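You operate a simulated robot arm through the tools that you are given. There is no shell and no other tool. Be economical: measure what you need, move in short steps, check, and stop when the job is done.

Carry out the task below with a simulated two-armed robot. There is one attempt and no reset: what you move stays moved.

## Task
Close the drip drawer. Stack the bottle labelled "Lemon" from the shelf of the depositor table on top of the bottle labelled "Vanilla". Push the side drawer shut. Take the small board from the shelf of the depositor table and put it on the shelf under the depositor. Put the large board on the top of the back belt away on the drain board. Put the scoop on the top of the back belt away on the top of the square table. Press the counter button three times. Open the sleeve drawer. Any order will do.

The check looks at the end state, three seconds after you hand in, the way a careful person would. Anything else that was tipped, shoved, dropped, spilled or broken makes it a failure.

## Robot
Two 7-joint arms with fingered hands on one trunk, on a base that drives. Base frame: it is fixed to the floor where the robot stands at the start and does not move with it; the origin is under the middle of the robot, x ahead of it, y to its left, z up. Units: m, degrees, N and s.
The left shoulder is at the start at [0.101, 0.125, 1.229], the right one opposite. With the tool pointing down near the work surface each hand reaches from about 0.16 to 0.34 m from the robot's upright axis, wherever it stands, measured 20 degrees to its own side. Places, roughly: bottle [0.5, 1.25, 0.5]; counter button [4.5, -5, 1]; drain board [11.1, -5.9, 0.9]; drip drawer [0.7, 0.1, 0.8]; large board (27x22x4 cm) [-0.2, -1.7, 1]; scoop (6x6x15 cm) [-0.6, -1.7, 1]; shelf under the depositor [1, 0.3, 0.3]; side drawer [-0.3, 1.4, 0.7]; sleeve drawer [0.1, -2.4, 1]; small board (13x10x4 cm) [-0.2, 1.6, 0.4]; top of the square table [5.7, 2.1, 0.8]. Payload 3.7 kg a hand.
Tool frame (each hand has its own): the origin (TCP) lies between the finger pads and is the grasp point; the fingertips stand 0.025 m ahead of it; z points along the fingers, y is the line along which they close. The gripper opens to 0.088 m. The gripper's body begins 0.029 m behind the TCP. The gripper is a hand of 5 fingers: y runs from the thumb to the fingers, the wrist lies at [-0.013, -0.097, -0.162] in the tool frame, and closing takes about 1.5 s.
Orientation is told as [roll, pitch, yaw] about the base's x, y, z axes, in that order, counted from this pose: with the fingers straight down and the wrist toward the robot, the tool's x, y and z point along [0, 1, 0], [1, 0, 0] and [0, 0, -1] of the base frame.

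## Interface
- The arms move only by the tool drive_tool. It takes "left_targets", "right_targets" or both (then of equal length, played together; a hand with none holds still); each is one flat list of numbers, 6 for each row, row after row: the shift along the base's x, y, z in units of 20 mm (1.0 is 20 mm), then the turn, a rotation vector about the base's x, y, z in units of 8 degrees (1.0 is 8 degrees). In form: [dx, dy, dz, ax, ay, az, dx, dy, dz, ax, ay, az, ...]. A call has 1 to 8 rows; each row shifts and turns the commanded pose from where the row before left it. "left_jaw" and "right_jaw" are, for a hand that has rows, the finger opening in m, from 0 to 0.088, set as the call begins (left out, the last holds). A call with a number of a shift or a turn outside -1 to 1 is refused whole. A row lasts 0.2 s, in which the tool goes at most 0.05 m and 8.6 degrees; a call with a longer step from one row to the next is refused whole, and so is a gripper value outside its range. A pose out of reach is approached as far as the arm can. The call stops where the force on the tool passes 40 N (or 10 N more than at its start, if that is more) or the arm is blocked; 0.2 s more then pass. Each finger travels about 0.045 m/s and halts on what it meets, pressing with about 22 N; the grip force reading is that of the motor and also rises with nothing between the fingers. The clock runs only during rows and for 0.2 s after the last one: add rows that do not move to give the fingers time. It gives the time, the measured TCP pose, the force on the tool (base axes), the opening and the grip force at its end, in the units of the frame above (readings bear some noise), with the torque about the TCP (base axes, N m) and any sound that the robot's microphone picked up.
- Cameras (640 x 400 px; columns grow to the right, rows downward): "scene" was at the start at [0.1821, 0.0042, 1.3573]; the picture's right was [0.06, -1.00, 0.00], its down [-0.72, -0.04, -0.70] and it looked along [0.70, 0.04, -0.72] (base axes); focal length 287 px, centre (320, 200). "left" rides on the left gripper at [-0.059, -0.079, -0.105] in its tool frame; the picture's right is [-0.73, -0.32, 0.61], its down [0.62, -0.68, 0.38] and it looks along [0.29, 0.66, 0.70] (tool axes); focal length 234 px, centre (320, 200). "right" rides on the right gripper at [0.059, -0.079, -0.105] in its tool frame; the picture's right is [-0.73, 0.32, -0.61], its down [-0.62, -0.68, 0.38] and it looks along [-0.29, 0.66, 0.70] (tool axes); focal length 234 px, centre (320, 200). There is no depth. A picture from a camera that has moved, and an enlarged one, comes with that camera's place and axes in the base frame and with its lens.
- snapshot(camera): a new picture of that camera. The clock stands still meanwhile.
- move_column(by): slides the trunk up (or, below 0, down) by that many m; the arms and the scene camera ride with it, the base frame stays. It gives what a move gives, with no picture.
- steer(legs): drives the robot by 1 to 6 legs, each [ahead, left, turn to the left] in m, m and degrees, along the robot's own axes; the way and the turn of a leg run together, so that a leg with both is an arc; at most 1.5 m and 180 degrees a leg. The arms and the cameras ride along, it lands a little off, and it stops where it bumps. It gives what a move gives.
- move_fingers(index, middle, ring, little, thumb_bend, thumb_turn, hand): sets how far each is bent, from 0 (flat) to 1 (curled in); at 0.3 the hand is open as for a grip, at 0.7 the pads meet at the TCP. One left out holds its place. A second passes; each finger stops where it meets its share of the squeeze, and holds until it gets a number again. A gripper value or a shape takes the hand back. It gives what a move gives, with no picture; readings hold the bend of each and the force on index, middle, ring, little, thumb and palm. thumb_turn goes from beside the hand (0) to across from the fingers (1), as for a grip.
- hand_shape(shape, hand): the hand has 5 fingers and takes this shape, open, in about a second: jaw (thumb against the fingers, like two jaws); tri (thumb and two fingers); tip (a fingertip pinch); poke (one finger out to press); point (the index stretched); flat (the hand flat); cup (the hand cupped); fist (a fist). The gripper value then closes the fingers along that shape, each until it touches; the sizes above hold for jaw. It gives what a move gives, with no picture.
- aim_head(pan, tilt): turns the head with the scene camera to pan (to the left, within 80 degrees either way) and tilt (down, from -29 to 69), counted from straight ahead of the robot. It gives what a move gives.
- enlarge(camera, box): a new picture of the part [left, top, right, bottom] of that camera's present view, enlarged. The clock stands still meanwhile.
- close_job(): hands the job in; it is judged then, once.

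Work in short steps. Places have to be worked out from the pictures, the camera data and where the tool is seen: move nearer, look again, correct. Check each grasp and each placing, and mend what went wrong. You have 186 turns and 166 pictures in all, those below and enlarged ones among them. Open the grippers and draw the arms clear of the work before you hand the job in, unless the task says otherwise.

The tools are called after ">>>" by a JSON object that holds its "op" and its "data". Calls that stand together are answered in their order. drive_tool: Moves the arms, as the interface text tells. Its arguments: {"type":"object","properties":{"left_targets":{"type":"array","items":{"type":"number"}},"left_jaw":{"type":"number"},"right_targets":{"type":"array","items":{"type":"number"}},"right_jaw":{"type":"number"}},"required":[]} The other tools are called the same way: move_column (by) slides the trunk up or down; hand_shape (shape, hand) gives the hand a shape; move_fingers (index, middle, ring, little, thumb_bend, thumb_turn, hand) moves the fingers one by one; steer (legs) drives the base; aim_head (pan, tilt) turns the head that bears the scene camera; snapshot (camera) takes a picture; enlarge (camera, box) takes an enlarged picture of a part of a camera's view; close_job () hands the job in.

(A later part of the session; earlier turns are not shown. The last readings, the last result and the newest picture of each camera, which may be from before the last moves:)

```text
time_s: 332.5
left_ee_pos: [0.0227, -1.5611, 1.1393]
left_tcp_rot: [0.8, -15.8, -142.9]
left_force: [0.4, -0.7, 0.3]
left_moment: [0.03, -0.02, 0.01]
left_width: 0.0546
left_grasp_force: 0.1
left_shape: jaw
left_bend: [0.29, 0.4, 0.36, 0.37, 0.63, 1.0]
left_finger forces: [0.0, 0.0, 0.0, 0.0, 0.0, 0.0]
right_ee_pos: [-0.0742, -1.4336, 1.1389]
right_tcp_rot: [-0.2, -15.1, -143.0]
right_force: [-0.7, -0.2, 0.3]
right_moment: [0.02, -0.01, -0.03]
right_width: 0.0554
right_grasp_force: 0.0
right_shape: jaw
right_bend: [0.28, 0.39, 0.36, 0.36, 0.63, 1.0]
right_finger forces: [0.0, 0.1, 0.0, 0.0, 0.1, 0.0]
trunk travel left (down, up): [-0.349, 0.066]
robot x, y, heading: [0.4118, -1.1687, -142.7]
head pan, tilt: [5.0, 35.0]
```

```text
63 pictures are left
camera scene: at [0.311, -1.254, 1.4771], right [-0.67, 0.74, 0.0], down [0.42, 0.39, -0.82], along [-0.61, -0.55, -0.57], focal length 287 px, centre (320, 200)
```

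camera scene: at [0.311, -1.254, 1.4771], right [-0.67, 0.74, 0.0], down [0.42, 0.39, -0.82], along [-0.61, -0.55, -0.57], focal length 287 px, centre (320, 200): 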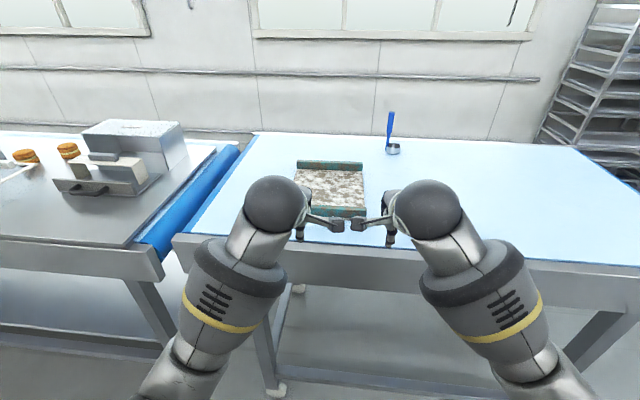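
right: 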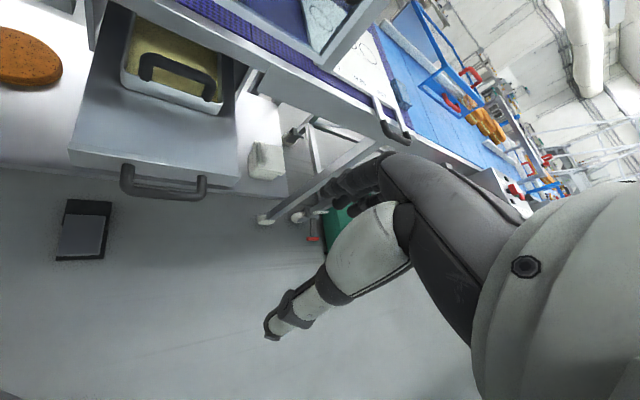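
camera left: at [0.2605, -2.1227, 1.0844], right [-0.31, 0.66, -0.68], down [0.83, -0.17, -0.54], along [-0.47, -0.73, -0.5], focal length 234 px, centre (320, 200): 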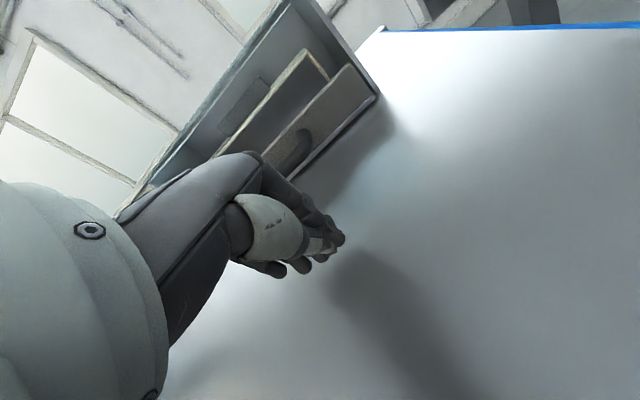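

Both hands are ready. The board's front lip centre works out near (u −1.14, v −1.237). I move the base 0.21 ahead and 0.05 left to bring the hands over it and check with both hand cameras.

>>> {"op": "steer", "data": {"legs": [[0.215, 0.05, 0]]}}

>>> {"op": "snapshot", "data": {"camera": "left"}}

>>> {"op": "snapshot", "data": {"camera": "right"}}

```text
time_s: 334.2
left_ee_pos: [-0.1176, -1.7299, 1.1378]
left_tcp_rot: [0.9, -15.8, -142.7]
left_force: [0.3, 0.2, -0.3]
left_moment: [0.02, 0.0, -0.03]
left_width: 0.0548
left_grasp_force: 0.0
left_shape: jaw
left_bend: [0.29, 0.4, 0.36, 0.37, 0.63, 1.0]
left_finger forces: [0.0, 0.1, 0.1, 0.0, 0.1, 0.0]
right_ee_pos: [-0.2147, -1.6016, 1.1382]
right_tcp_rot: [-0.2, -15.1, -142.9]
right_force: [-0.3, 0.4, -0.6]
right_moment: [0.01, -0.03, 0.0]
right_width: 0.0553
right_grasp_force: 0.1
right_shape: jaw
right_bend: [0.28, 0.39, 0.36, 0.36, 0.63, 1.0]
right_finger forces: [0.1, 0.0, 0.0, 0.0, 0.0, 0.0]
trunk travel left (down, up): [-0.349, 0.066]
robot x, y, heading: [0.2724, -1.3339, -142.7]
head pan, tilt: [5.0, 35.0]
```

```text
62 pictures are left
camera left: at [-0.0701, -1.6192, 1.2145], right [-0.32, 0.66, -0.68], down [0.82, -0.17, -0.55], along [-0.47, -0.74, -0.49], focal length 234 px, centre (320, 200)
```

left: 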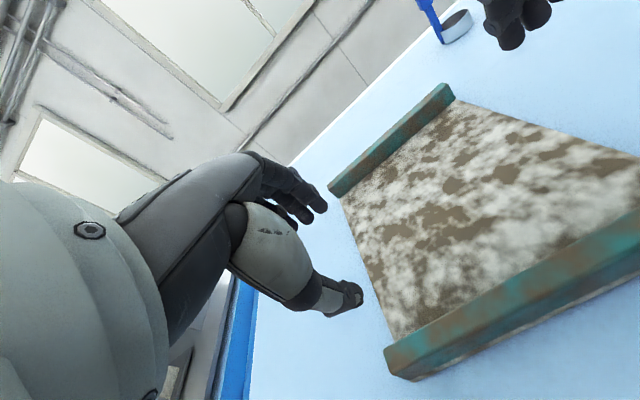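

```text
61 pictures are left
camera right: at [-0.0978, -1.5894, 1.2185], right [-0.56, 0.49, 0.67], down [0.07, 0.84, -0.55], along [-0.83, -0.26, -0.5], focal length 234 px, centre (320, 200)
```

right: 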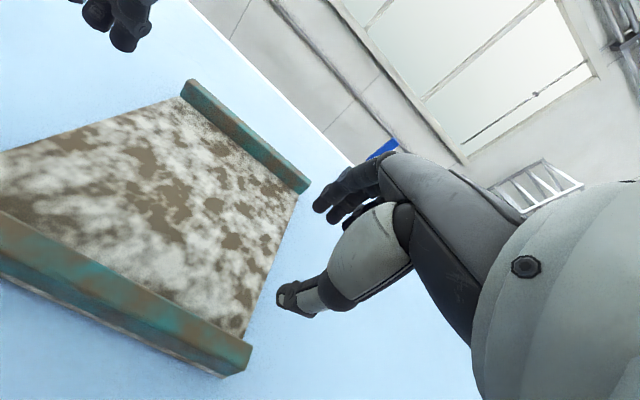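

The lip runs v −1.13…−1.355 with its centre line at u ≈ −1.10; the hands are 2.5 cm too far. I shift both back and slightly inward, then lower to just above the lip.

>>> {"op": "drive_tool", "data": {"left_targets": [0.34, 0.63, 0, 0, 0, 0, 0.34, 0.63, 0, 0, 0, 0, 0, 0, -0.85, 0, 0, 0, 0, 0, -0.85, 0, 0, 0, 0, 0, -0.85, 0, 0, 0, 0, 0, -0.85, 0, 0, 0, 0, 0, 0, 0, 0, 0], "right_targets": [0.7, 0.15, 0, 0, 0, 0, 0.7, 0.15, 0, 0, 0, 0, 0, 0, -0.85, 0, 0, 0, 0, 0, -0.85, 0, 0, 0, 0, 0, -0.85, 0, 0, 0, 0, 0, -0.85, 0, 0, 0, 0, 0, 0, 0, 0, 0]}}

>>> {"op": "snapshot", "data": {"camera": "left"}}

>>> {"op": "snapshot", "data": {"camera": "right"}}

```text
time_s: 334.7
left_ee_pos: [-0.1059, -1.7186, 1.1387]
left_tcp_rot: [1.1, -15.8, -142.1]
left_force: [0.7, -2.8, -0.6]
left_moment: [0.17, 0.12, -0.27]
left_width: 0.0546
left_grasp_force: 0.1
left_shape: jaw
left_bend: [0.29, 0.4, 0.36, 0.36, 0.63, 1.0]
left_finger forces: [0.0, 0.0, 0.0, 0.0, 0.0, 0.0]
right_ee_pos: [-0.2001, -1.5959, 1.1382]
right_tcp_rot: [-0.4, -15.3, -143.4]
right_force: [-1.6, 0.9, 1.3]
right_moment: [-0.17, -0.1, 0.24]
right_width: 0.0554
right_grasp_force: 0.0
right_shape: jaw
right_bend: [0.28, 0.39, 0.36, 0.36, 0.63, 1.0]
right_finger forces: [0.0, 0.0, 0.0, 0.0, 0.0, 0.1]
trunk travel left (down, up): [-0.349, 0.066]
robot x, y, heading: [0.2725, -1.3372, -142.8]
head pan, tilt: [5.0, 35.0]
stopped in row 2 (left hand): the force on the tool passed its limit at 53 N (the readings are from after the stop); the commanded pose is now the measured one
```

```text
60 pictures are left
camera left: at [-0.06, -1.6073, 1.2145], right [-0.33, 0.65, -0.69], down [0.82, -0.16, -0.54], along [-0.46, -0.74, -0.49], focal length 234 px, centre (320, 200)
```

left: 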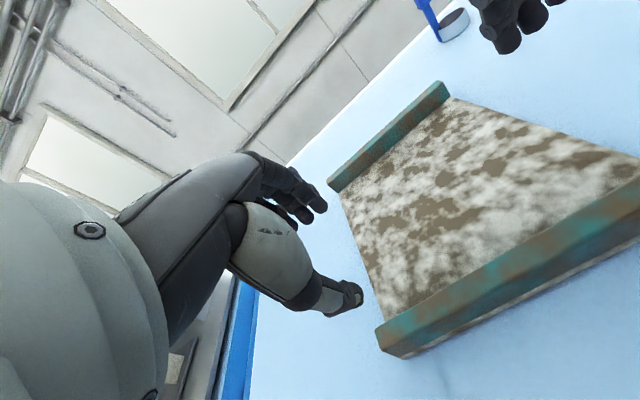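

```text
59 pictures are left
camera right: at [-0.0832, -1.5832, 1.2183], right [-0.55, 0.49, 0.68], down [0.08, 0.84, -0.54], along [-0.83, -0.25, -0.5], focal length 234 px, centre (320, 200)
```

right: 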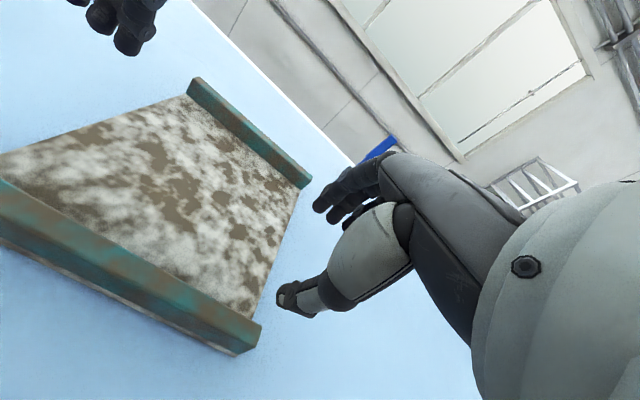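

The wrists' camera mounts touched each other, so I widen them slightly (≈16 cm apart), shift 1 cm back and lower.

>>> {"op": "drive_tool", "data": {"left_targets": [0.52, 0.14, 0, 0, 0, 0, 0, 0, -0.85, 0, 0, 0, 0, 0, -0.85, 0, 0, 0, 0, 0, -0.85, 0, 0, 0, 0, 0, -0.85, 0, 0, 0, 0, 0, 0, 0, 0, 0], "right_targets": [0.28, 0.46, 0, 0, 0, 0, 0, 0, -0.85, 0, 0, 0, 0, 0, -0.85, 0, 0, 0, 0, 0, -0.85, 0, 0, 0, 0, 0, -0.85, 0, 0, 0, 0, 0, 0, 0, 0, 0]}}

>>> {"op": "snapshot", "data": {"camera": "left"}}

>>> {"op": "snapshot", "data": {"camera": "right"}}

```text
time_s: 336.1
left_ee_pos: [-0.0947, -1.7162, 1.0695]
left_tcp_rot: [1.0, -15.7, -142.1]
left_force: [0.3, 0.1, 1.1]
left_moment: [-0.03, -0.01, 0.01]
left_width: 0.0544
left_grasp_force: 0.0
left_shape: jaw
left_bend: [0.29, 0.4, 0.36, 0.36, 0.63, 1.0]
left_finger forces: [0.0, 0.0, 0.0, 0.1, 0.1, 0.0]
right_ee_pos: [-0.1959, -1.5862, 1.0702]
right_tcp_rot: [-0.4, -15.2, -143.4]
right_force: [-0.6, 0.6, 0.4]
right_moment: [-0.02, 0.02, -0.03]
right_width: 0.0556
right_grasp_force: 0.0
right_shape: jaw
right_bend: [0.28, 0.39, 0.36, 0.36, 0.63, 1.0]
right_finger forces: [0.1, 0.0, 0.0, 0.1, 0.0, 0.1]
trunk travel left (down, up): [-0.349, 0.066]
robot x, y, heading: [0.2726, -1.3385, -142.9]
head pan, tilt: [5.0, 35.0]
```

```text
58 pictures are left
camera left: at [-0.0495, -1.6048, 1.1462], right [-0.33, 0.65, -0.69], down [0.82, -0.16, -0.54], along [-0.46, -0.74, -0.48], focal length 234 px, centre (320, 200)
```

left: 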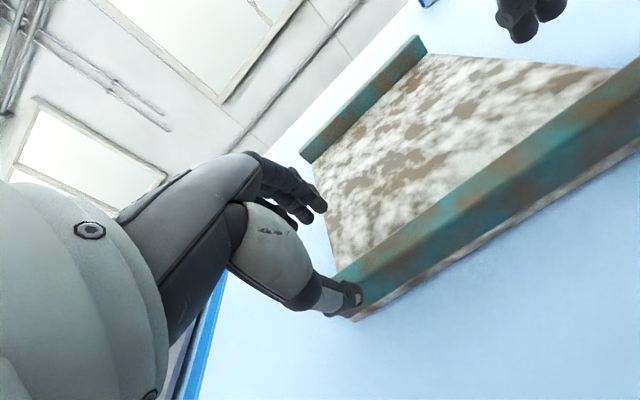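

```text
57 pictures are left
camera right: at [-0.0769, -1.5737, 1.1494], right [-0.55, 0.49, 0.68], down [0.08, 0.84, -0.54], along [-0.83, -0.25, -0.5], focal length 234 px, centre (320, 200)
```

right: 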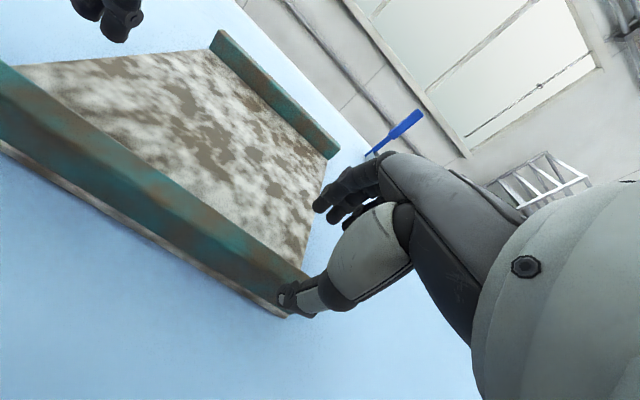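

Recomputing with the known 22 cm lip length gives belt z ≈1.00, lip top ≈1.04 and lip centre u ≈ −1.095, right under both TCPs. I lower 2.7 cm and check forces.

>>> {"op": "drive_tool", "data": {"left_targets": [0, 0, -0.5, 0, 0, 0, 0, 0, -0.5, 0, 0, 0, 0, 0, -0.4, 0, 0, 0, 0, 0, 0, 0, 0, 0], "right_targets": [0, 0, -0.5, 0, 0, 0, 0, 0, -0.5, 0, 0, 0, 0, 0, -0.4, 0, 0, 0, 0, 0, 0, 0, 0, 0]}}

>>> {"op": "enlarge", "data": {"camera": "left", "box": [220, 100, 460, 340]}}

>>> {"op": "enlarge", "data": {"camera": "right", "box": [180, 100, 420, 340]}}

```text
time_s: 337.1
left_ee_pos: [-0.0944, -1.7152, 1.0421]
left_tcp_rot: [1.1, -15.8, -142.1]
left_force: [0.5, -0.5, 0.0]
left_moment: [0.02, -0.01, 0.06]
left_width: 0.0546
left_grasp_force: 0.1
left_shape: jaw
left_bend: [0.29, 0.4, 0.36, 0.36, 0.63, 1.0]
left_finger forces: [0.1, 0.1, 0.1, 0.1, 0.0, 0.0]
right_ee_pos: [-0.195, -1.5871, 1.0427]
right_tcp_rot: [-0.5, -15.1, -143.4]
right_force: [-0.3, -0.4, 0.0]
right_moment: [0.02, 0.04, 0.03]
right_width: 0.0552
right_grasp_force: 0.1
right_shape: jaw
right_bend: [0.28, 0.39, 0.36, 0.36, 0.63, 1.0]
right_finger forces: [0.0, 0.0, 0.0, 0.1, 0.0, 0.0]
trunk travel left (down, up): [-0.349, 0.066]
robot x, y, heading: [0.271, -1.3341, -142.5]
head pan, tilt: [5.0, 35.0]
```

```text
1.67 times, centred on (340, 220) of left
camera zoom: at [-0.0493, -1.6046, 1.1186], right [-0.33, 0.65, -0.69], down [0.82, -0.16, -0.54], along [-0.46, -0.74, -0.48], focal length 390 px, centre (287, 167)
```

zoom: 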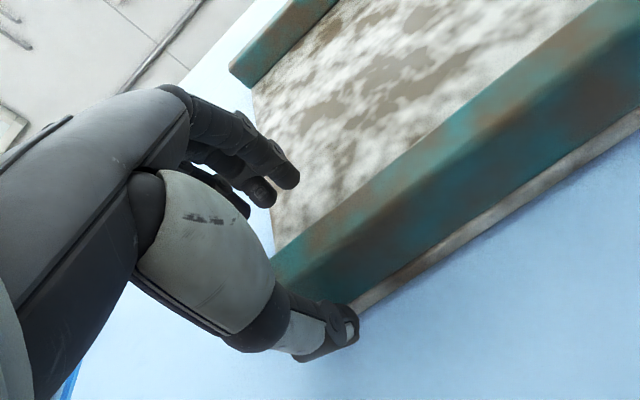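

```text
1.67 times, centred on (300, 220) of right
camera zoom: at [-0.0772, -1.5738, 1.122], right [-0.55, 0.49, 0.68], down [0.08, 0.84, -0.54], along [-0.83, -0.25, -0.5], focal length 390 px, centre (353, 167)
```

zoom: 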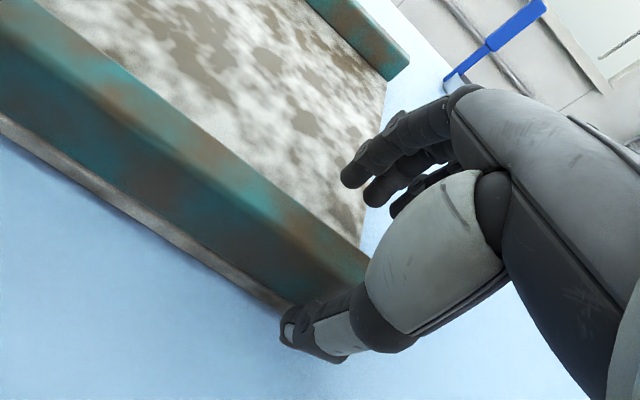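

Both hands straddle the lip, inner fingers over the deck. I lower another 8 mm and close both hands.

>>> {"op": "drive_tool", "data": {"left_targets": [0, 0, -0.4, 0, 0, 0, 0, 0, 0, 0, 0, 0], "right_targets": [0, 0, -0.4, 0, 0, 0, 0, 0, 0, 0, 0, 0]}}

>>> {"op": "drive_tool", "data": {"left_targets": [0, 0, 0, 0, 0, 0, 0, 0, 0, 0, 0, 0, 0, 0, 0, 0, 0, 0, 0, 0, 0, 0, 0, 0, 0, 0, 0, 0, 0, 0, 0, 0, 0, 0, 0, 0], "right_targets": [0, 0, 0, 0, 0, 0, 0, 0, 0, 0, 0, 0, 0, 0, 0, 0, 0, 0, 0, 0, 0, 0, 0, 0, 0, 0, 0, 0, 0, 0, 0, 0, 0, 0, 0, 0], "left_jaw": 0.0, "right_jaw": 0.0}}

```text
time_s: 337.7
left_ee_pos: [-0.0953, -1.7163, 1.0352]
left_tcp_rot: [1.1, -15.9, -142.1]
left_force: [-0.6, 0.5, -0.9]
left_moment: [0.03, 0.03, 0.02]
left_width: 0.0547
left_grasp_force: 0.1
left_shape: jaw
left_bend: [0.29, 0.4, 0.36, 0.36, 0.63, 1.0]
left_finger forces: [0.1, 0.0, 0.0, 0.0, 0.0, 0.0]
right_ee_pos: [-0.1954, -1.5876, 1.0345]
right_tcp_rot: [-0.6, -15.2, -143.3]
right_force: [-0.1, 0.0, 0.2]
right_moment: [-0.01, -0.03, -0.01]
right_width: 0.0553
right_grasp_force: 0.0
right_shape: jaw
right_bend: [0.28, 0.39, 0.36, 0.36, 0.63, 1.0]
right_finger forces: [0.1, 0.0, 0.1, 0.0, 0.0, 0.0]
trunk travel left (down, up): [-0.349, 0.066]
robot x, y, heading: [0.2715, -1.3369, -142.8]
head pan, tilt: [5.0, 35.0]
```

```text
time_s: 339.1
left_ee_pos: [-0.0952, -1.7163, 1.0342]
left_tcp_rot: [1.1, -15.9, -142.1]
left_force: [-0.4, -0.5, -0.7]
left_moment: [0.02, -0.07, -0.03]
left_width: 0.0133
left_grasp_force: 22.0
left_shape: jaw
left_bend: [0.72, 0.61, 0.59, 0.7, 0.75, 1.0]
left_finger forces: [10.6, 5.6, 3.4, 0.0, 19.6, 0.1]
right_ee_pos: [-0.1954, -1.5863, 1.0354]
right_tcp_rot: [-0.5, -15.1, -143.4]
right_force: [0.7, 0.2, 0.1]
right_moment: [0.05, -0.08, 0.06]
right_width: 0.0134
right_grasp_force: 21.8
right_shape: jaw
right_bend: [0.72, 0.62, 0.59, 0.7, 0.75, 1.0]
right_finger forces: [10.5, 5.7, 3.3, 0.1, 19.5, 0.0]
trunk travel left (down, up): [-0.349, 0.066]
robot x, y, heading: [0.2715, -1.3353, -142.5]
head pan, tilt: [5.0, 35.0]
```

Both grips are firm with three fingers each on the lip. I lift 5 cm together and check.

>>> {"op": "drive_tool", "data": {"left_targets": [0, 0, 0.4, 0, 0, 0, 0, 0, 0.4, 0, 0, 0, 0, 0, 0.4, 0, 0, 0, 0, 0, 0.4, 0, 0, 0, 0, 0, 0.4, 0, 0, 0, 0, 0, 0.4, 0, 0, 0], "right_targets": [0, 0, 0.4, 0, 0, 0, 0, 0, 0.4, 0, 0, 0, 0, 0, 0.4, 0, 0, 0, 0, 0, 0.4, 0, 0, 0, 0, 0, 0.4, 0, 0, 0, 0, 0, 0.4, 0, 0, 0]}}

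>>> {"op": "snapshot", "data": {"camera": "scene"}}

>>> {"op": "snapshot", "data": {"camera": "left"}}

```text
time_s: 340.5
left_ee_pos: [-0.0959, -1.7156, 1.0821]
left_tcp_rot: [1.1, -15.9, -142.2]
left_force: [1.4, -1.7, -0.5]
left_moment: [0.05, -0.12, -0.04]
left_width: 0.0135
left_grasp_force: 21.8
left_shape: jaw
left_bend: [0.72, 0.61, 0.59, 0.7, 0.75, 1.0]
left_finger forces: [11.0, 6.0, 3.2, 0.1, 20.1, 0.0]
right_ee_pos: [-0.1963, -1.5866, 1.0846]
right_tcp_rot: [-0.5, -15.2, -143.5]
right_force: [-1.3, 1.4, -1.4]
right_moment: [0.1, -0.04, 0.08]
right_width: 0.0137
right_grasp_force: 22.2
right_shape: jaw
right_bend: [0.72, 0.62, 0.59, 0.7, 0.75, 1.0]
right_finger forces: [10.7, 5.9, 3.4, 0.0, 20.2, 0.1]
trunk travel left (down, up): [-0.349, 0.066]
robot x, y, heading: [0.2708, -1.3406, -142.6]
head pan, tilt: [5.0, 35.0]
```

```text
54 pictures are left
camera scene: at [0.1704, -1.4228, 1.4771], right [-0.67, 0.74, 0.0], down [0.42, 0.39, -0.82], along [-0.61, -0.55, -0.57], focal length 287 px, centre (320, 200)
```

scene: 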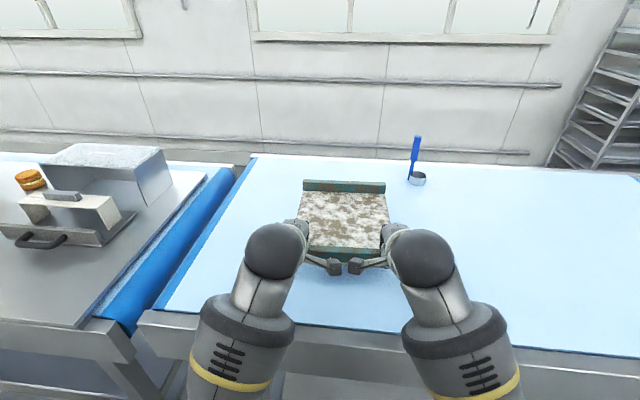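

```text
53 pictures are left
camera left: at [-0.0496, -1.6043, 1.1586], right [-0.33, 0.65, -0.69], down [0.83, -0.16, -0.54], along [-0.46, -0.74, -0.48], focal length 234 px, centre (320, 200)
```

left: 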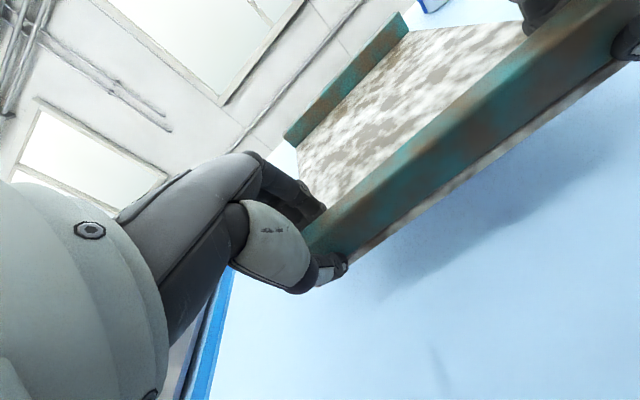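

The board comes up level and light. I raise it a bit more, back off to the aisle centre, turn left to face along the aisle and look ahead.

>>> {"op": "drive_tool", "data": {"left_targets": [0, 0, 0.8, 0, 0, 0, 0, 0, 0.8, 0, 0, 0, 0, 0, 0.8, 0, 0, 0], "right_targets": [0, 0, 0.8, 0, 0, 0, 0, 0, 0.8, 0, 0, 0, 0, 0, 0.8, 0, 0, 0]}}

>>> {"op": "steer", "data": {"legs": [[-0.43, 0, 0], [0, 0, 90]]}}

>>> {"op": "aim_head", "data": {"pan": 0, "tilt": 10}}

>>> {"op": "snapshot", "data": {"camera": "scene"}}

```text
time_s: 341.3
left_ee_pos: [-0.0949, -1.717, 1.1318]
left_tcp_rot: [1.2, -15.8, -142.1]
left_force: [1.7, -0.8, -0.1]
left_moment: [0.04, -0.12, -0.07]
left_width: 0.0132
left_grasp_force: 22.3
left_shape: jaw
left_bend: [0.72, 0.61, 0.59, 0.7, 0.75, 1.0]
left_finger forces: [10.8, 6.2, 3.5, 0.0, 20.6, 0.1]
right_ee_pos: [-0.1956, -1.5867, 1.1315]
right_tcp_rot: [-0.5, -15.1, -143.5]
right_force: [-0.2, 0.7, -0.9]
right_moment: [0.09, -0.08, 0.06]
right_width: 0.0133
right_grasp_force: 22.1
right_shape: jaw
right_bend: [0.72, 0.62, 0.59, 0.7, 0.75, 1.0]
right_finger forces: [11.1, 5.9, 3.2, 0.0, 20.3, 0.1]
trunk travel left (down, up): [-0.349, 0.066]
robot x, y, heading: [0.2722, -1.3359, -142.8]
head pan, tilt: [5.0, 35.0]
```

```text
time_s: 347.8
left_ee_pos: [0.9941, -1.4421, 1.132]
left_tcp_rot: [1.2, -15.7, -52.4]
left_force: [1.1, 0.9, -0.5]
left_moment: [0.08, 0.06, -0.07]
left_width: 0.0133
left_grasp_force: 22.4
left_shape: jaw
left_bend: [0.72, 0.61, 0.59, 0.7, 0.75, 1.0]
left_finger forces: [10.6, 5.8, 3.3, 0.0, 19.7, 0.0]
right_ee_pos: [0.8634, -1.5423, 1.1312]
right_tcp_rot: [-0.5, -15.1, -53.6]
right_force: [-0.9, -0.2, -0.3]
right_moment: [0.09, 0.09, 0.07]
right_width: 0.0138
right_grasp_force: 22.1
right_shape: jaw
right_bend: [0.72, 0.62, 0.59, 0.7, 0.75, 1.0]
right_finger forces: [10.8, 5.8, 3.1, 0.0, 19.6, 0.0]
trunk travel left (down, up): [-0.349, 0.066]
robot x, y, heading: [0.6114, -1.0726, -52.8]
head pan, tilt: [5.0, 35.0]
```

```text
time_s: 348.6
left_ee_pos: [0.993, -1.4432, 1.1308]
left_tcp_rot: [1.2, -15.8, -52.4]
left_force: [1.0, 1.5, -0.7]
left_moment: [0.11, 0.05, -0.03]
left_width: 0.0134
left_grasp_force: 21.4
left_shape: jaw
left_bend: [0.72, 0.61, 0.59, 0.7, 0.75, 1.0]
left_finger forces: [10.7, 5.9, 3.2, 0.1, 19.8, 0.0]
right_ee_pos: [0.8634, -1.5438, 1.131]
right_tcp_rot: [-0.5, -15.1, -53.7]
right_force: [-0.1, -0.3, -1.3]
right_moment: [0.07, 0.09, 0.08]
right_width: 0.0135
right_grasp_force: 22.0
right_shape: jaw
right_bend: [0.72, 0.62, 0.59, 0.7, 0.75, 1.0]
right_finger forces: [10.8, 5.7, 3.1, 0.0, 19.6, 0.0]
trunk travel left (down, up): [-0.349, 0.066]
robot x, y, heading: [0.6147, -1.074, -53.0]
head pan, tilt: [0.0, 10.0]
```

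```text
52 pictures are left
camera scene: at [0.6958, -1.1841, 1.5171], right [-0.8, -0.6, 0.0], down [-0.11, 0.14, -0.98], along [0.59, -0.79, -0.17], focal length 287 px, centre (320, 200)
```

scene: 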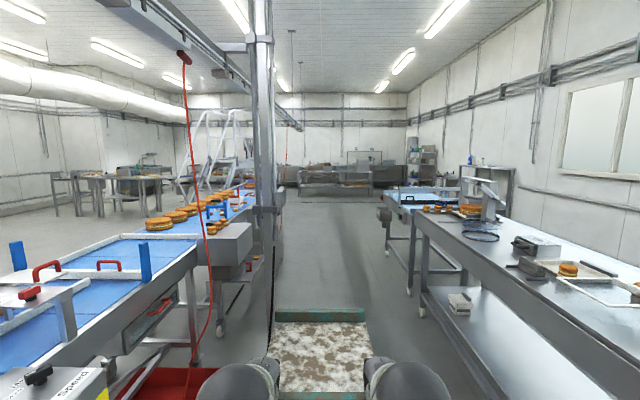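

The aisle ahead is clear. I check the thin post at left before driving on.

>>> {"op": "enlarge", "data": {"camera": "scene", "box": [120, 130, 440, 330]}}

```text
2.00 times, centred on (280, 230) of scene
camera zoom: at [0.6958, -1.1841, 1.5171], right [-0.8, -0.6, 0.0], down [-0.11, 0.14, -0.98], along [0.59, -0.79, -0.17], focal length 574 px, centre (400, 140)
```

zoom: 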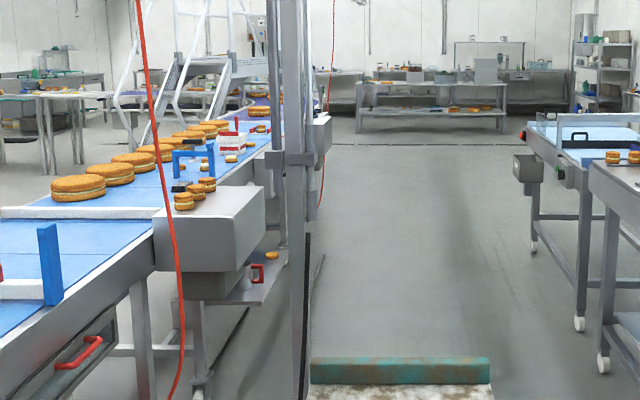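

A column stands about 0.4 m left of my line two metres ahead. I shift 0.2 m right and then drive 6 m along the aisle.

>>> {"op": "steer", "data": {"legs": [[0, -0.2, 0], [1.5, 0, 0], [1.5, 0, 0], [1.5, 0, 0], [1.2, 0, 0]]}}

>>> {"op": "aim_head", "data": {"pan": 35, "tilt": 12}}

>>> {"op": "snapshot", "data": {"camera": "scene"}}

```text
time_s: 377.8
left_ee_pos: [4.2929, -6.0991, 1.1306]
left_tcp_rot: [1.1, -15.8, -51.7]
left_force: [0.3, 1.2, -1.4]
left_moment: [0.08, 0.03, -0.07]
left_width: 0.0134
left_grasp_force: 22.3
left_shape: jaw
left_bend: [0.72, 0.61, 0.59, 0.7, 0.75, 1.0]
left_finger forces: [10.7, 5.8, 3.1, 0.0, 19.8, 0.1]
right_ee_pos: [4.1632, -6.2011, 1.1307]
right_tcp_rot: [-0.5, -15.1, -52.9]
right_force: [0.0, -1.2, -0.9]
right_moment: [0.06, 0.05, 0.07]
right_width: 0.0137
right_grasp_force: 21.8
right_shape: jaw
right_bend: [0.72, 0.62, 0.59, 0.7, 0.75, 1.0]
right_finger forces: [10.8, 5.9, 3.1, 0.0, 19.6, 0.0]
trunk travel left (down, up): [-0.349, 0.066]
robot x, y, heading: [3.9125, -5.7362, -52.3]
head pan, tilt: [0.0, 10.0]
```

```text
time_s: 378.8
left_ee_pos: [4.2918, -6.0992, 1.1305]
left_tcp_rot: [1.1, -15.9, -51.6]
left_force: [1.2, 0.1, -1.0]
left_moment: [0.09, 0.03, -0.07]
left_width: 0.0135
left_grasp_force: 21.8
left_shape: jaw
left_bend: [0.72, 0.61, 0.59, 0.7, 0.75, 1.0]
left_finger forces: [10.7, 6.0, 3.2, 0.0, 19.8, 0.0]
right_ee_pos: [4.1625, -6.2002, 1.1302]
right_tcp_rot: [-0.5, -15.1, -53.0]
right_force: [-0.2, 0.0, -1.1]
right_moment: [0.07, 0.09, 0.06]
right_width: 0.0137
right_grasp_force: 22.0
right_shape: jaw
right_bend: [0.72, 0.62, 0.59, 0.7, 0.75, 1.0]
right_finger forces: [10.8, 5.9, 3.1, 0.0, 19.8, 0.1]
trunk travel left (down, up): [-0.349, 0.066]
robot x, y, heading: [3.9079, -5.7359, -52.2]
head pan, tilt: [35.0, 12.0]
```

```text
50 pictures are left
camera scene: at [4.0233, -5.7977, 1.514], right [-0.3, -0.95, 0.0], down [-0.2, 0.06, -0.98], along [0.93, -0.29, -0.21], focal length 287 px, centre (320, 200)
```

scene: 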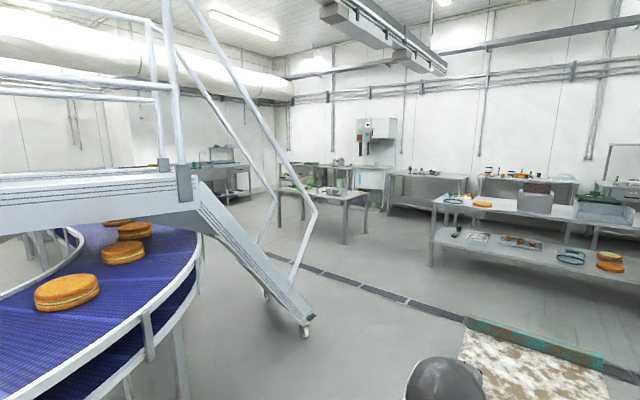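

I can place things: ladder feet near v −8.8, tables from v −10.5; the drain board is beyond at (u 5.4, v −11.35). I drive 2.4 m on, turn left, shift into the middle of that passage and go 3.6 m along it.

>>> {"op": "steer", "data": {"legs": [[1.4, 0, 0], [1.0, 0, 0], [0, 0, 89], [1.3, -0.27, 0], [1.3, 0, 0], [1.0, 0, 0]]}}

>>> {"op": "aim_head", "data": {"pan": -40, "tilt": 15}}

>>> {"op": "snapshot", "data": {"camera": "scene"}}

```text
time_s: 411.5
left_ee_pos: [8.7487, -5.2489, 1.1314]
left_tcp_rot: [1.1, -15.9, 38.4]
left_force: [0.4, 0.7, -0.7]
left_moment: [-0.1, 0.06, -0.08]
left_width: 0.0137
left_grasp_force: 21.7
left_shape: jaw
left_bend: [0.72, 0.61, 0.59, 0.7, 0.75, 1.0]
left_finger forces: [10.6, 5.7, 3.3, 0.0, 19.7, 0.0]
right_ee_pos: [8.8501, -5.3799, 1.1312]
right_tcp_rot: [-0.5, -15.0, 37.2]
right_force: [1.0, -1.2, -0.4]
right_moment: [-0.04, 0.07, 0.07]
right_width: 0.0136
right_grasp_force: 21.8
right_shape: jaw
right_bend: [0.72, 0.62, 0.59, 0.7, 0.75, 1.0]
right_finger forces: [10.7, 5.8, 3.1, 0.0, 19.5, 0.1]
trunk travel left (down, up): [-0.349, 0.066]
robot x, y, heading: [8.3827, -5.6333, 38.2]
head pan, tilt: [35.0, 12.0]
```

```text
time_s: 413.0
left_ee_pos: [8.7479, -5.2498, 1.131]
left_tcp_rot: [1.1, -15.8, 38.4]
left_force: [-1.7, 0.7, -2.1]
left_moment: [-0.05, 0.07, -0.09]
left_width: 0.0138
left_grasp_force: 22.3
left_shape: jaw
left_bend: [0.72, 0.61, 0.59, 0.7, 0.75, 1.0]
left_finger forces: [10.6, 5.8, 3.2, 0.0, 19.8, 0.0]
right_ee_pos: [8.8484, -5.3792, 1.131]
right_tcp_rot: [-0.5, -15.1, 37.2]
right_force: [-0.7, 0.5, -0.8]
right_moment: [-0.06, 0.08, 0.1]
right_width: 0.0137
right_grasp_force: 22.8
right_shape: jaw
right_bend: [0.72, 0.62, 0.59, 0.7, 0.75, 1.0]
right_finger forces: [10.8, 5.9, 3.1, 0.0, 19.4, 0.0]
trunk travel left (down, up): [-0.349, 0.066]
robot x, y, heading: [8.3848, -5.6307, 37.8]
head pan, tilt: [-40.0, 15.0]
```

```text
49 pictures are left
camera scene: at [8.5103, -5.6106, 1.5091], right [-0.04, -1.0, 0.0], down [-0.26, 0.01, -0.97], along [0.97, -0.04, -0.26], focal length 287 px, centre (320, 200)
```

scene: 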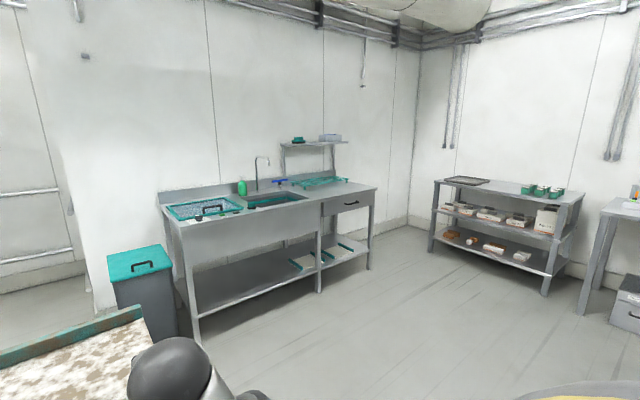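

The sink unit is in view; the drain board should be its right part near pixel (340,190). I enlarge.

>>> {"op": "enlarge", "data": {"camera": "scene", "box": [150, 120, 390, 270]}}

```text
2.67 times, centred on (270, 195) of scene
camera zoom: at [8.5103, -5.6106, 1.5091], right [-0.04, -1.0, 0.0], down [-0.26, 0.01, -0.97], along [0.97, -0.04, -0.26], focal length 765 px, centre (453, 213)
```

zoom: 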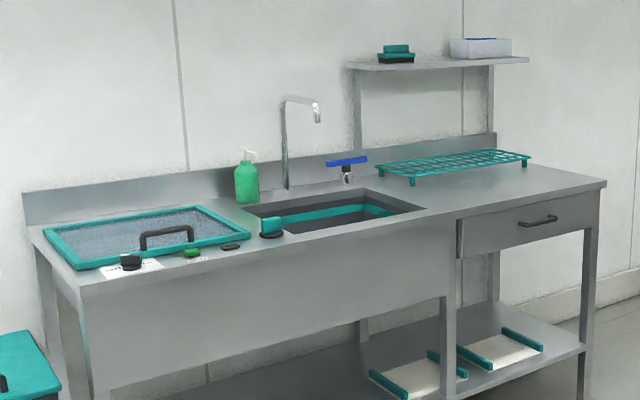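

The drain board is the flat steel area right of the sink (u 5.25–5.6, v −11.0…−11.65), with a wire rack at its back. I drive to face it squarely, stopping half a metre short.

>>> {"op": "steer", "data": {"legs": [[0.5, 0, -1.0], [0, -0.9, 0], [0, -0.9, 0], [0.4, 0, 0]]}}

>>> {"op": "aim_head", "data": {"pan": 0, "tilt": 35}}

>>> {"op": "snapshot", "data": {"camera": "scene"}}

```text
time_s: 433.7
left_ee_pos: [10.5526, -6.143, 1.1309]
left_tcp_rot: [1.1, -15.9, 37.9]
left_force: [0.9, 0.3, -1.1]
left_moment: [-0.05, 0.1, -0.07]
left_width: 0.0134
left_grasp_force: 22.0
left_shape: jaw
left_bend: [0.72, 0.61, 0.59, 0.7, 0.75, 1.0]
left_finger forces: [10.6, 5.9, 3.2, 0.0, 19.7, 0.1]
right_ee_pos: [10.6525, -6.2733, 1.1299]
right_tcp_rot: [-0.4, -15.1, 36.5]
right_force: [0.2, -0.2, -1.3]
right_moment: [-0.04, 0.09, 0.05]
right_width: 0.014
right_grasp_force: 22.2
right_shape: jaw
right_bend: [0.72, 0.62, 0.59, 0.7, 0.75, 1.0]
right_finger forces: [10.7, 5.8, 3.1, 0.0, 19.6, 0.0]
trunk travel left (down, up): [-0.349, 0.066]
robot x, y, heading: [10.1856, -6.5215, 37.3]
head pan, tilt: [-40.0, 15.0]
```

```text
time_s: 434.8
left_ee_pos: [10.5508, -6.1429, 1.1302]
left_tcp_rot: [1.0, -15.9, 38.0]
left_force: [-0.7, -0.4, -1.0]
left_moment: [-0.06, 0.09, -0.05]
left_width: 0.0136
left_grasp_force: 21.8
left_shape: jaw
left_bend: [0.72, 0.61, 0.59, 0.7, 0.75, 1.0]
left_finger forces: [10.6, 6.0, 3.2, 0.1, 19.7, 0.0]
right_ee_pos: [10.6519, -6.2736, 1.1309]
right_tcp_rot: [-0.6, -15.1, 36.6]
right_force: [0.5, -0.5, -1.2]
right_moment: [-0.08, 0.05, 0.05]
right_width: 0.0137
right_grasp_force: 22.0
right_shape: jaw
right_bend: [0.72, 0.62, 0.59, 0.7, 0.75, 1.0]
right_finger forces: [10.7, 5.9, 3.1, 0.1, 19.5, 0.0]
trunk travel left (down, up): [-0.349, 0.066]
robot x, y, heading: [10.1866, -6.5231, 37.4]
head pan, tilt: [0.0, 35.0]
```

```text
47 pictures are left
camera scene: at [10.2875, -6.4451, 1.4771], right [0.61, -0.8, 0.0], down [-0.46, -0.35, -0.82], along [0.65, 0.5, -0.57], focal length 287 px, centre (320, 200)
```

scene: 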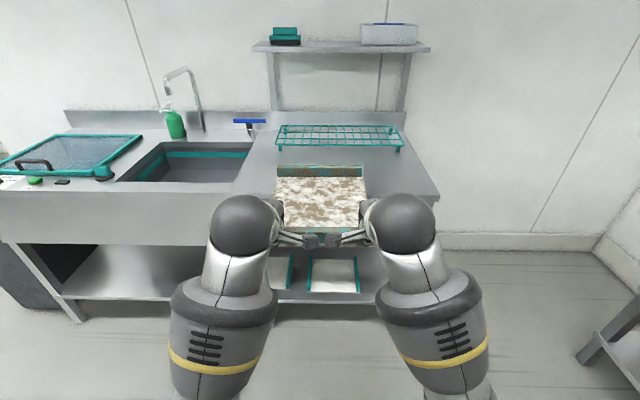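

Strip is free: u 5.23–5.63, v −11.0…−11.7. I drive 0.48 ahead with the board still high, then lower both hands together.

>>> {"op": "steer", "data": {"legs": [[0.48, -0.02, -0.6]]}}

>>> {"op": "drive_tool", "data": {"left_targets": [0, 0, -0.9, 0, 0, 0, 0, 0, -0.9, 0, 0, 0, 0, 0, -0.9, 0, 0, 0, 0, 0, -0.9, 0, 0, 0, 0, 0, -0.9, 0, 0, 0, 0, 0, -0.9, 0, 0, 0, 0, 0, -0.9, 0, 0, 0], "right_targets": [0, 0, -0.9, 0, 0, 0, 0, 0, -0.9, 0, 0, 0, 0, 0, -0.9, 0, 0, 0, 0, 0, -0.9, 0, 0, 0, 0, 0, -0.9, 0, 0, 0, 0, 0, -0.9, 0, 0, 0, 0, 0, -0.9, 0, 0, 0]}}

>>> {"op": "snapshot", "data": {"camera": "scene"}}

>>> {"op": "snapshot", "data": {"camera": "right"}}

```text
time_s: 437.6
left_ee_pos: [10.9506, -5.8749, 1.1311]
left_tcp_rot: [1.1, -15.8, 37.3]
left_force: [-1.0, 0.3, -1.0]
left_moment: [-0.06, 0.08, -0.06]
left_width: 0.0139
left_grasp_force: 22.0
left_shape: jaw
left_bend: [0.72, 0.61, 0.59, 0.7, 0.75, 1.0]
left_finger forces: [10.6, 5.9, 3.3, 0.0, 19.7, 0.0]
right_ee_pos: [11.0484, -6.0053, 1.1307]
right_tcp_rot: [-0.5, -15.1, 36.0]
right_force: [0.2, 0.6, -0.9]
right_moment: [-0.1, 0.03, 0.07]
right_width: 0.0137
right_grasp_force: 22.4
right_shape: jaw
right_bend: [0.72, 0.62, 0.59, 0.7, 0.75, 1.0]
right_finger forces: [10.7, 5.8, 3.1, 0.1, 19.6, 0.0]
trunk travel left (down, up): [-0.349, 0.066]
robot x, y, heading: [10.5799, -6.2494, 36.6]
head pan, tilt: [0.0, 35.0]
```

```text
time_s: 439.2
left_ee_pos: [10.95, -5.8754, 1.0046]
left_tcp_rot: [1.0, -15.8, 37.3]
left_force: [-0.4, 0.3, -0.9]
left_moment: [0.0, 0.1, -0.07]
left_width: 0.0138
left_grasp_force: 21.5
left_shape: jaw
left_bend: [0.72, 0.61, 0.59, 0.7, 0.75, 1.0]
left_finger forces: [10.8, 5.8, 3.2, 0.0, 19.6, 0.0]
right_ee_pos: [11.0496, -6.0054, 1.0043]
right_tcp_rot: [-0.6, -15.1, 36.0]
right_force: [0.2, -0.2, -0.4]
right_moment: [-0.08, 0.09, 0.08]
right_width: 0.0139
right_grasp_force: 22.1
right_shape: jaw
right_bend: [0.72, 0.62, 0.59, 0.7, 0.76, 1.0]
right_finger forces: [10.7, 5.9, 3.2, 0.1, 19.7, 0.0]
trunk travel left (down, up): [-0.349, 0.066]
robot x, y, heading: [10.5812, -6.2498, 37.0]
head pan, tilt: [0.0, 35.0]
```

```text
46 pictures are left
camera scene: at [10.6833, -6.1727, 1.4771], right [0.6, -0.8, 0.0], down [-0.46, -0.34, -0.82], along [0.66, 0.49, -0.57], focal length 287 px, centre (320, 200)
```

scene: 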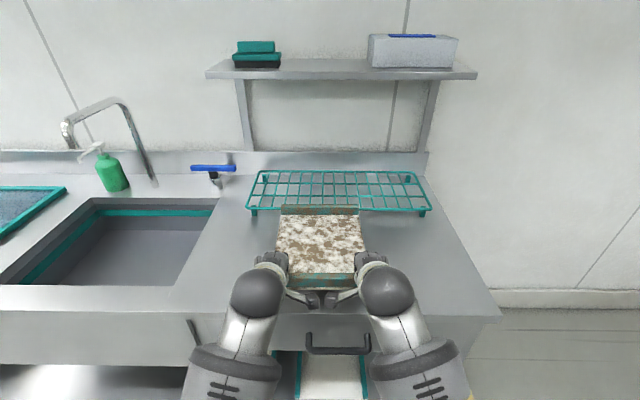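

```text
45 pictures are left
camera right: at [10.9302, -6.0188, 1.0838], right [0.55, -0.49, 0.68], down [-0.08, -0.84, -0.54], along [0.83, 0.24, -0.5], focal length 234 px, centre (320, 200)
```

right: 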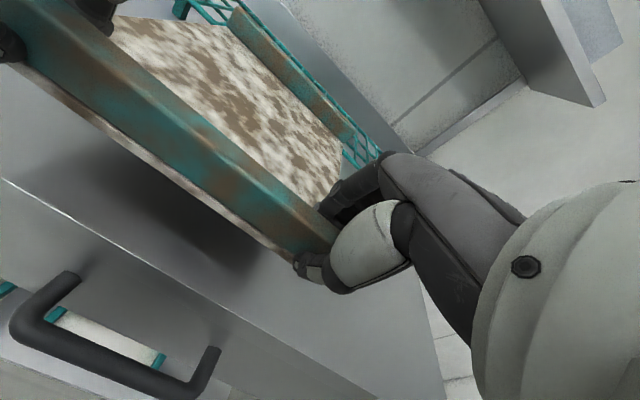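

The front edge lies at u ≈5.28 and the rack at 5.65, so I move the board 4.5 cm further in, then lower until contact.

>>> {"op": "drive_tool", "data": {"left_targets": [0.6, 0.45, 0, 0, 0, 0, 0.6, 0.45, 0, 0, 0, 0, 0.6, 0.45, 0, 0, 0, 0, 0, 0, -0.6, 0, 0, 0, 0, 0, -0.6, 0, 0, 0, 0, 0, -0.5, 0, 0, 0, 0, 0, 0, 0, 0, 0], "right_targets": [0.6, 0.45, 0, 0, 0, 0, 0.6, 0.45, 0, 0, 0, 0, 0.6, 0.45, 0, 0, 0, 0, 0, 0, -0.6, 0, 0, 0, 0, 0, -0.6, 0, 0, 0, 0, 0, -0.5, 0, 0, 0, 0, 0, 0, 0, 0, 0]}}

>>> {"op": "drive_tool", "data": {"left_targets": [0, 0, -0.25, 0, 0, 0, 0, 0, -0.25, 0, 0, 0, 0, 0, -0.25, 0, 0, 0, 0, 0, -0.25, 0, 0, 0, 0, 0, -0.25, 0, 0, 0], "right_targets": [0, 0, -0.25, 0, 0, 0, 0, 0, -0.25, 0, 0, 0, 0, 0, -0.25, 0, 0, 0, 0, 0, -0.25, 0, 0, 0, 0, 0, -0.25, 0, 0, 0]}}

>>> {"op": "snapshot", "data": {"camera": "right"}}

```text
time_s: 440.9
left_ee_pos: [10.9869, -5.8478, 0.9716]
left_tcp_rot: [1.2, -15.8, 37.3]
left_force: [-1.2, 0.1, 0.0]
left_moment: [-0.01, 0.07, -0.04]
left_width: 0.0136
left_grasp_force: 21.7
left_shape: jaw
left_bend: [0.72, 0.61, 0.59, 0.7, 0.75, 1.0]
left_finger forces: [10.8, 5.9, 3.2, 0.0, 19.9, 0.0]
right_ee_pos: [11.0852, -5.9787, 0.9694]
right_tcp_rot: [-0.5, -15.2, 36.1]
right_force: [0.3, -1.6, -0.6]
right_moment: [-0.07, 0.1, 0.07]
right_width: 0.0138
right_grasp_force: 21.6
right_shape: jaw
right_bend: [0.72, 0.62, 0.59, 0.7, 0.76, 1.0]
right_finger forces: [10.8, 6.0, 3.2, 0.1, 19.8, 0.1]
trunk travel left (down, up): [-0.349, 0.066]
robot x, y, heading: [10.5776, -6.2475, 36.7]
head pan, tilt: [0.0, 35.0]
```

```text
time_s: 442.1
left_ee_pos: [10.987, -5.847, 0.9464]
left_tcp_rot: [1.1, -15.8, 37.3]
left_force: [-0.2, 0.5, -1.0]
left_moment: [-0.03, 0.08, -0.07]
left_width: 0.0138
left_grasp_force: 22.0
left_shape: jaw
left_bend: [0.72, 0.61, 0.59, 0.7, 0.75, 1.0]
left_finger forces: [10.7, 5.8, 3.3, 0.0, 19.9, 0.1]
right_ee_pos: [11.086, -5.9789, 0.9447]
right_tcp_rot: [-0.5, -15.1, 35.9]
right_force: [-0.2, -0.9, -0.3]
right_moment: [-0.04, 0.06, 0.06]
right_width: 0.0136
right_grasp_force: 22.4
right_shape: jaw
right_bend: [0.72, 0.62, 0.59, 0.7, 0.76, 1.0]
right_finger forces: [10.7, 5.9, 3.1, 0.0, 19.7, 0.0]
trunk travel left (down, up): [-0.349, 0.066]
robot x, y, heading: [10.5828, -6.2513, 36.6]
head pan, tilt: [0.0, 35.0]
```

```text
44 pictures are left
camera right: at [10.9661, -5.992, 1.0249], right [0.55, -0.49, 0.68], down [-0.08, -0.84, -0.54], along [0.83, 0.24, -0.5], focal length 234 px, centre (320, 200)
```

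right: 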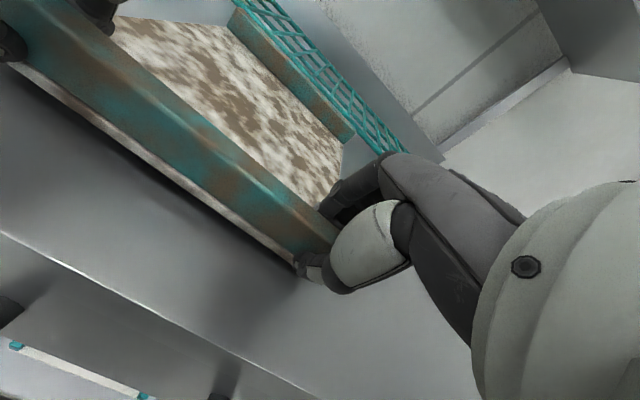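

Almost down, no contact yet and clear of rack and edge. I continue lowering.

>>> {"op": "drive_tool", "data": {"left_targets": [0, 0, -0.2, 0, 0, 0, 0, 0, -0.2, 0, 0, 0, 0, 0, -0.2, 0, 0, 0, 0, 0, -0.2, 0, 0, 0, 0, 0, -0.2, 0, 0, 0, 0, 0, -0.2, 0, 0, 0, 0, 0, -0.2, 0, 0, 0], "right_targets": [0, 0, -0.2, 0, 0, 0, 0, 0, -0.2, 0, 0, 0, 0, 0, -0.2, 0, 0, 0, 0, 0, -0.2, 0, 0, 0, 0, 0, -0.2, 0, 0, 0, 0, 0, -0.2, 0, 0, 0, 0, 0, -0.2, 0, 0, 0]}}

```text
time_s: 443.6
left_ee_pos: [10.9843, -5.8494, 0.9285]
left_tcp_rot: [0.9, -17.2, 37.3]
left_force: [-4.7, -2.0, 38.4]
left_moment: [0.2, -0.16, -0.07]
left_width: 0.0174
left_grasp_force: 22.1
left_shape: jaw
left_bend: [0.72, 0.59, 0.54, 0.7, 0.79, 1.0]
left_finger forces: [18.1, 11.5, 2.9, 0.1, 29.6, 0.0]
right_ee_pos: [11.0838, -5.9798, 0.9297]
right_tcp_rot: [-0.3, -16.5, 36.0]
right_force: [-2.2, -2.9, 39.4]
right_moment: [0.11, -0.23, 0.05]
right_width: 0.0176
right_grasp_force: 22.1
right_shape: jaw
right_bend: [0.72, 0.59, 0.55, 0.7, 0.79, 1.0]
right_finger forces: [18.2, 12.7, 2.9, 0.1, 28.6, 0.0]
trunk travel left (down, up): [-0.349, 0.066]
robot x, y, heading: [10.5782, -6.2508, 36.8]
head pan, tilt: [0.0, 35.0]
```

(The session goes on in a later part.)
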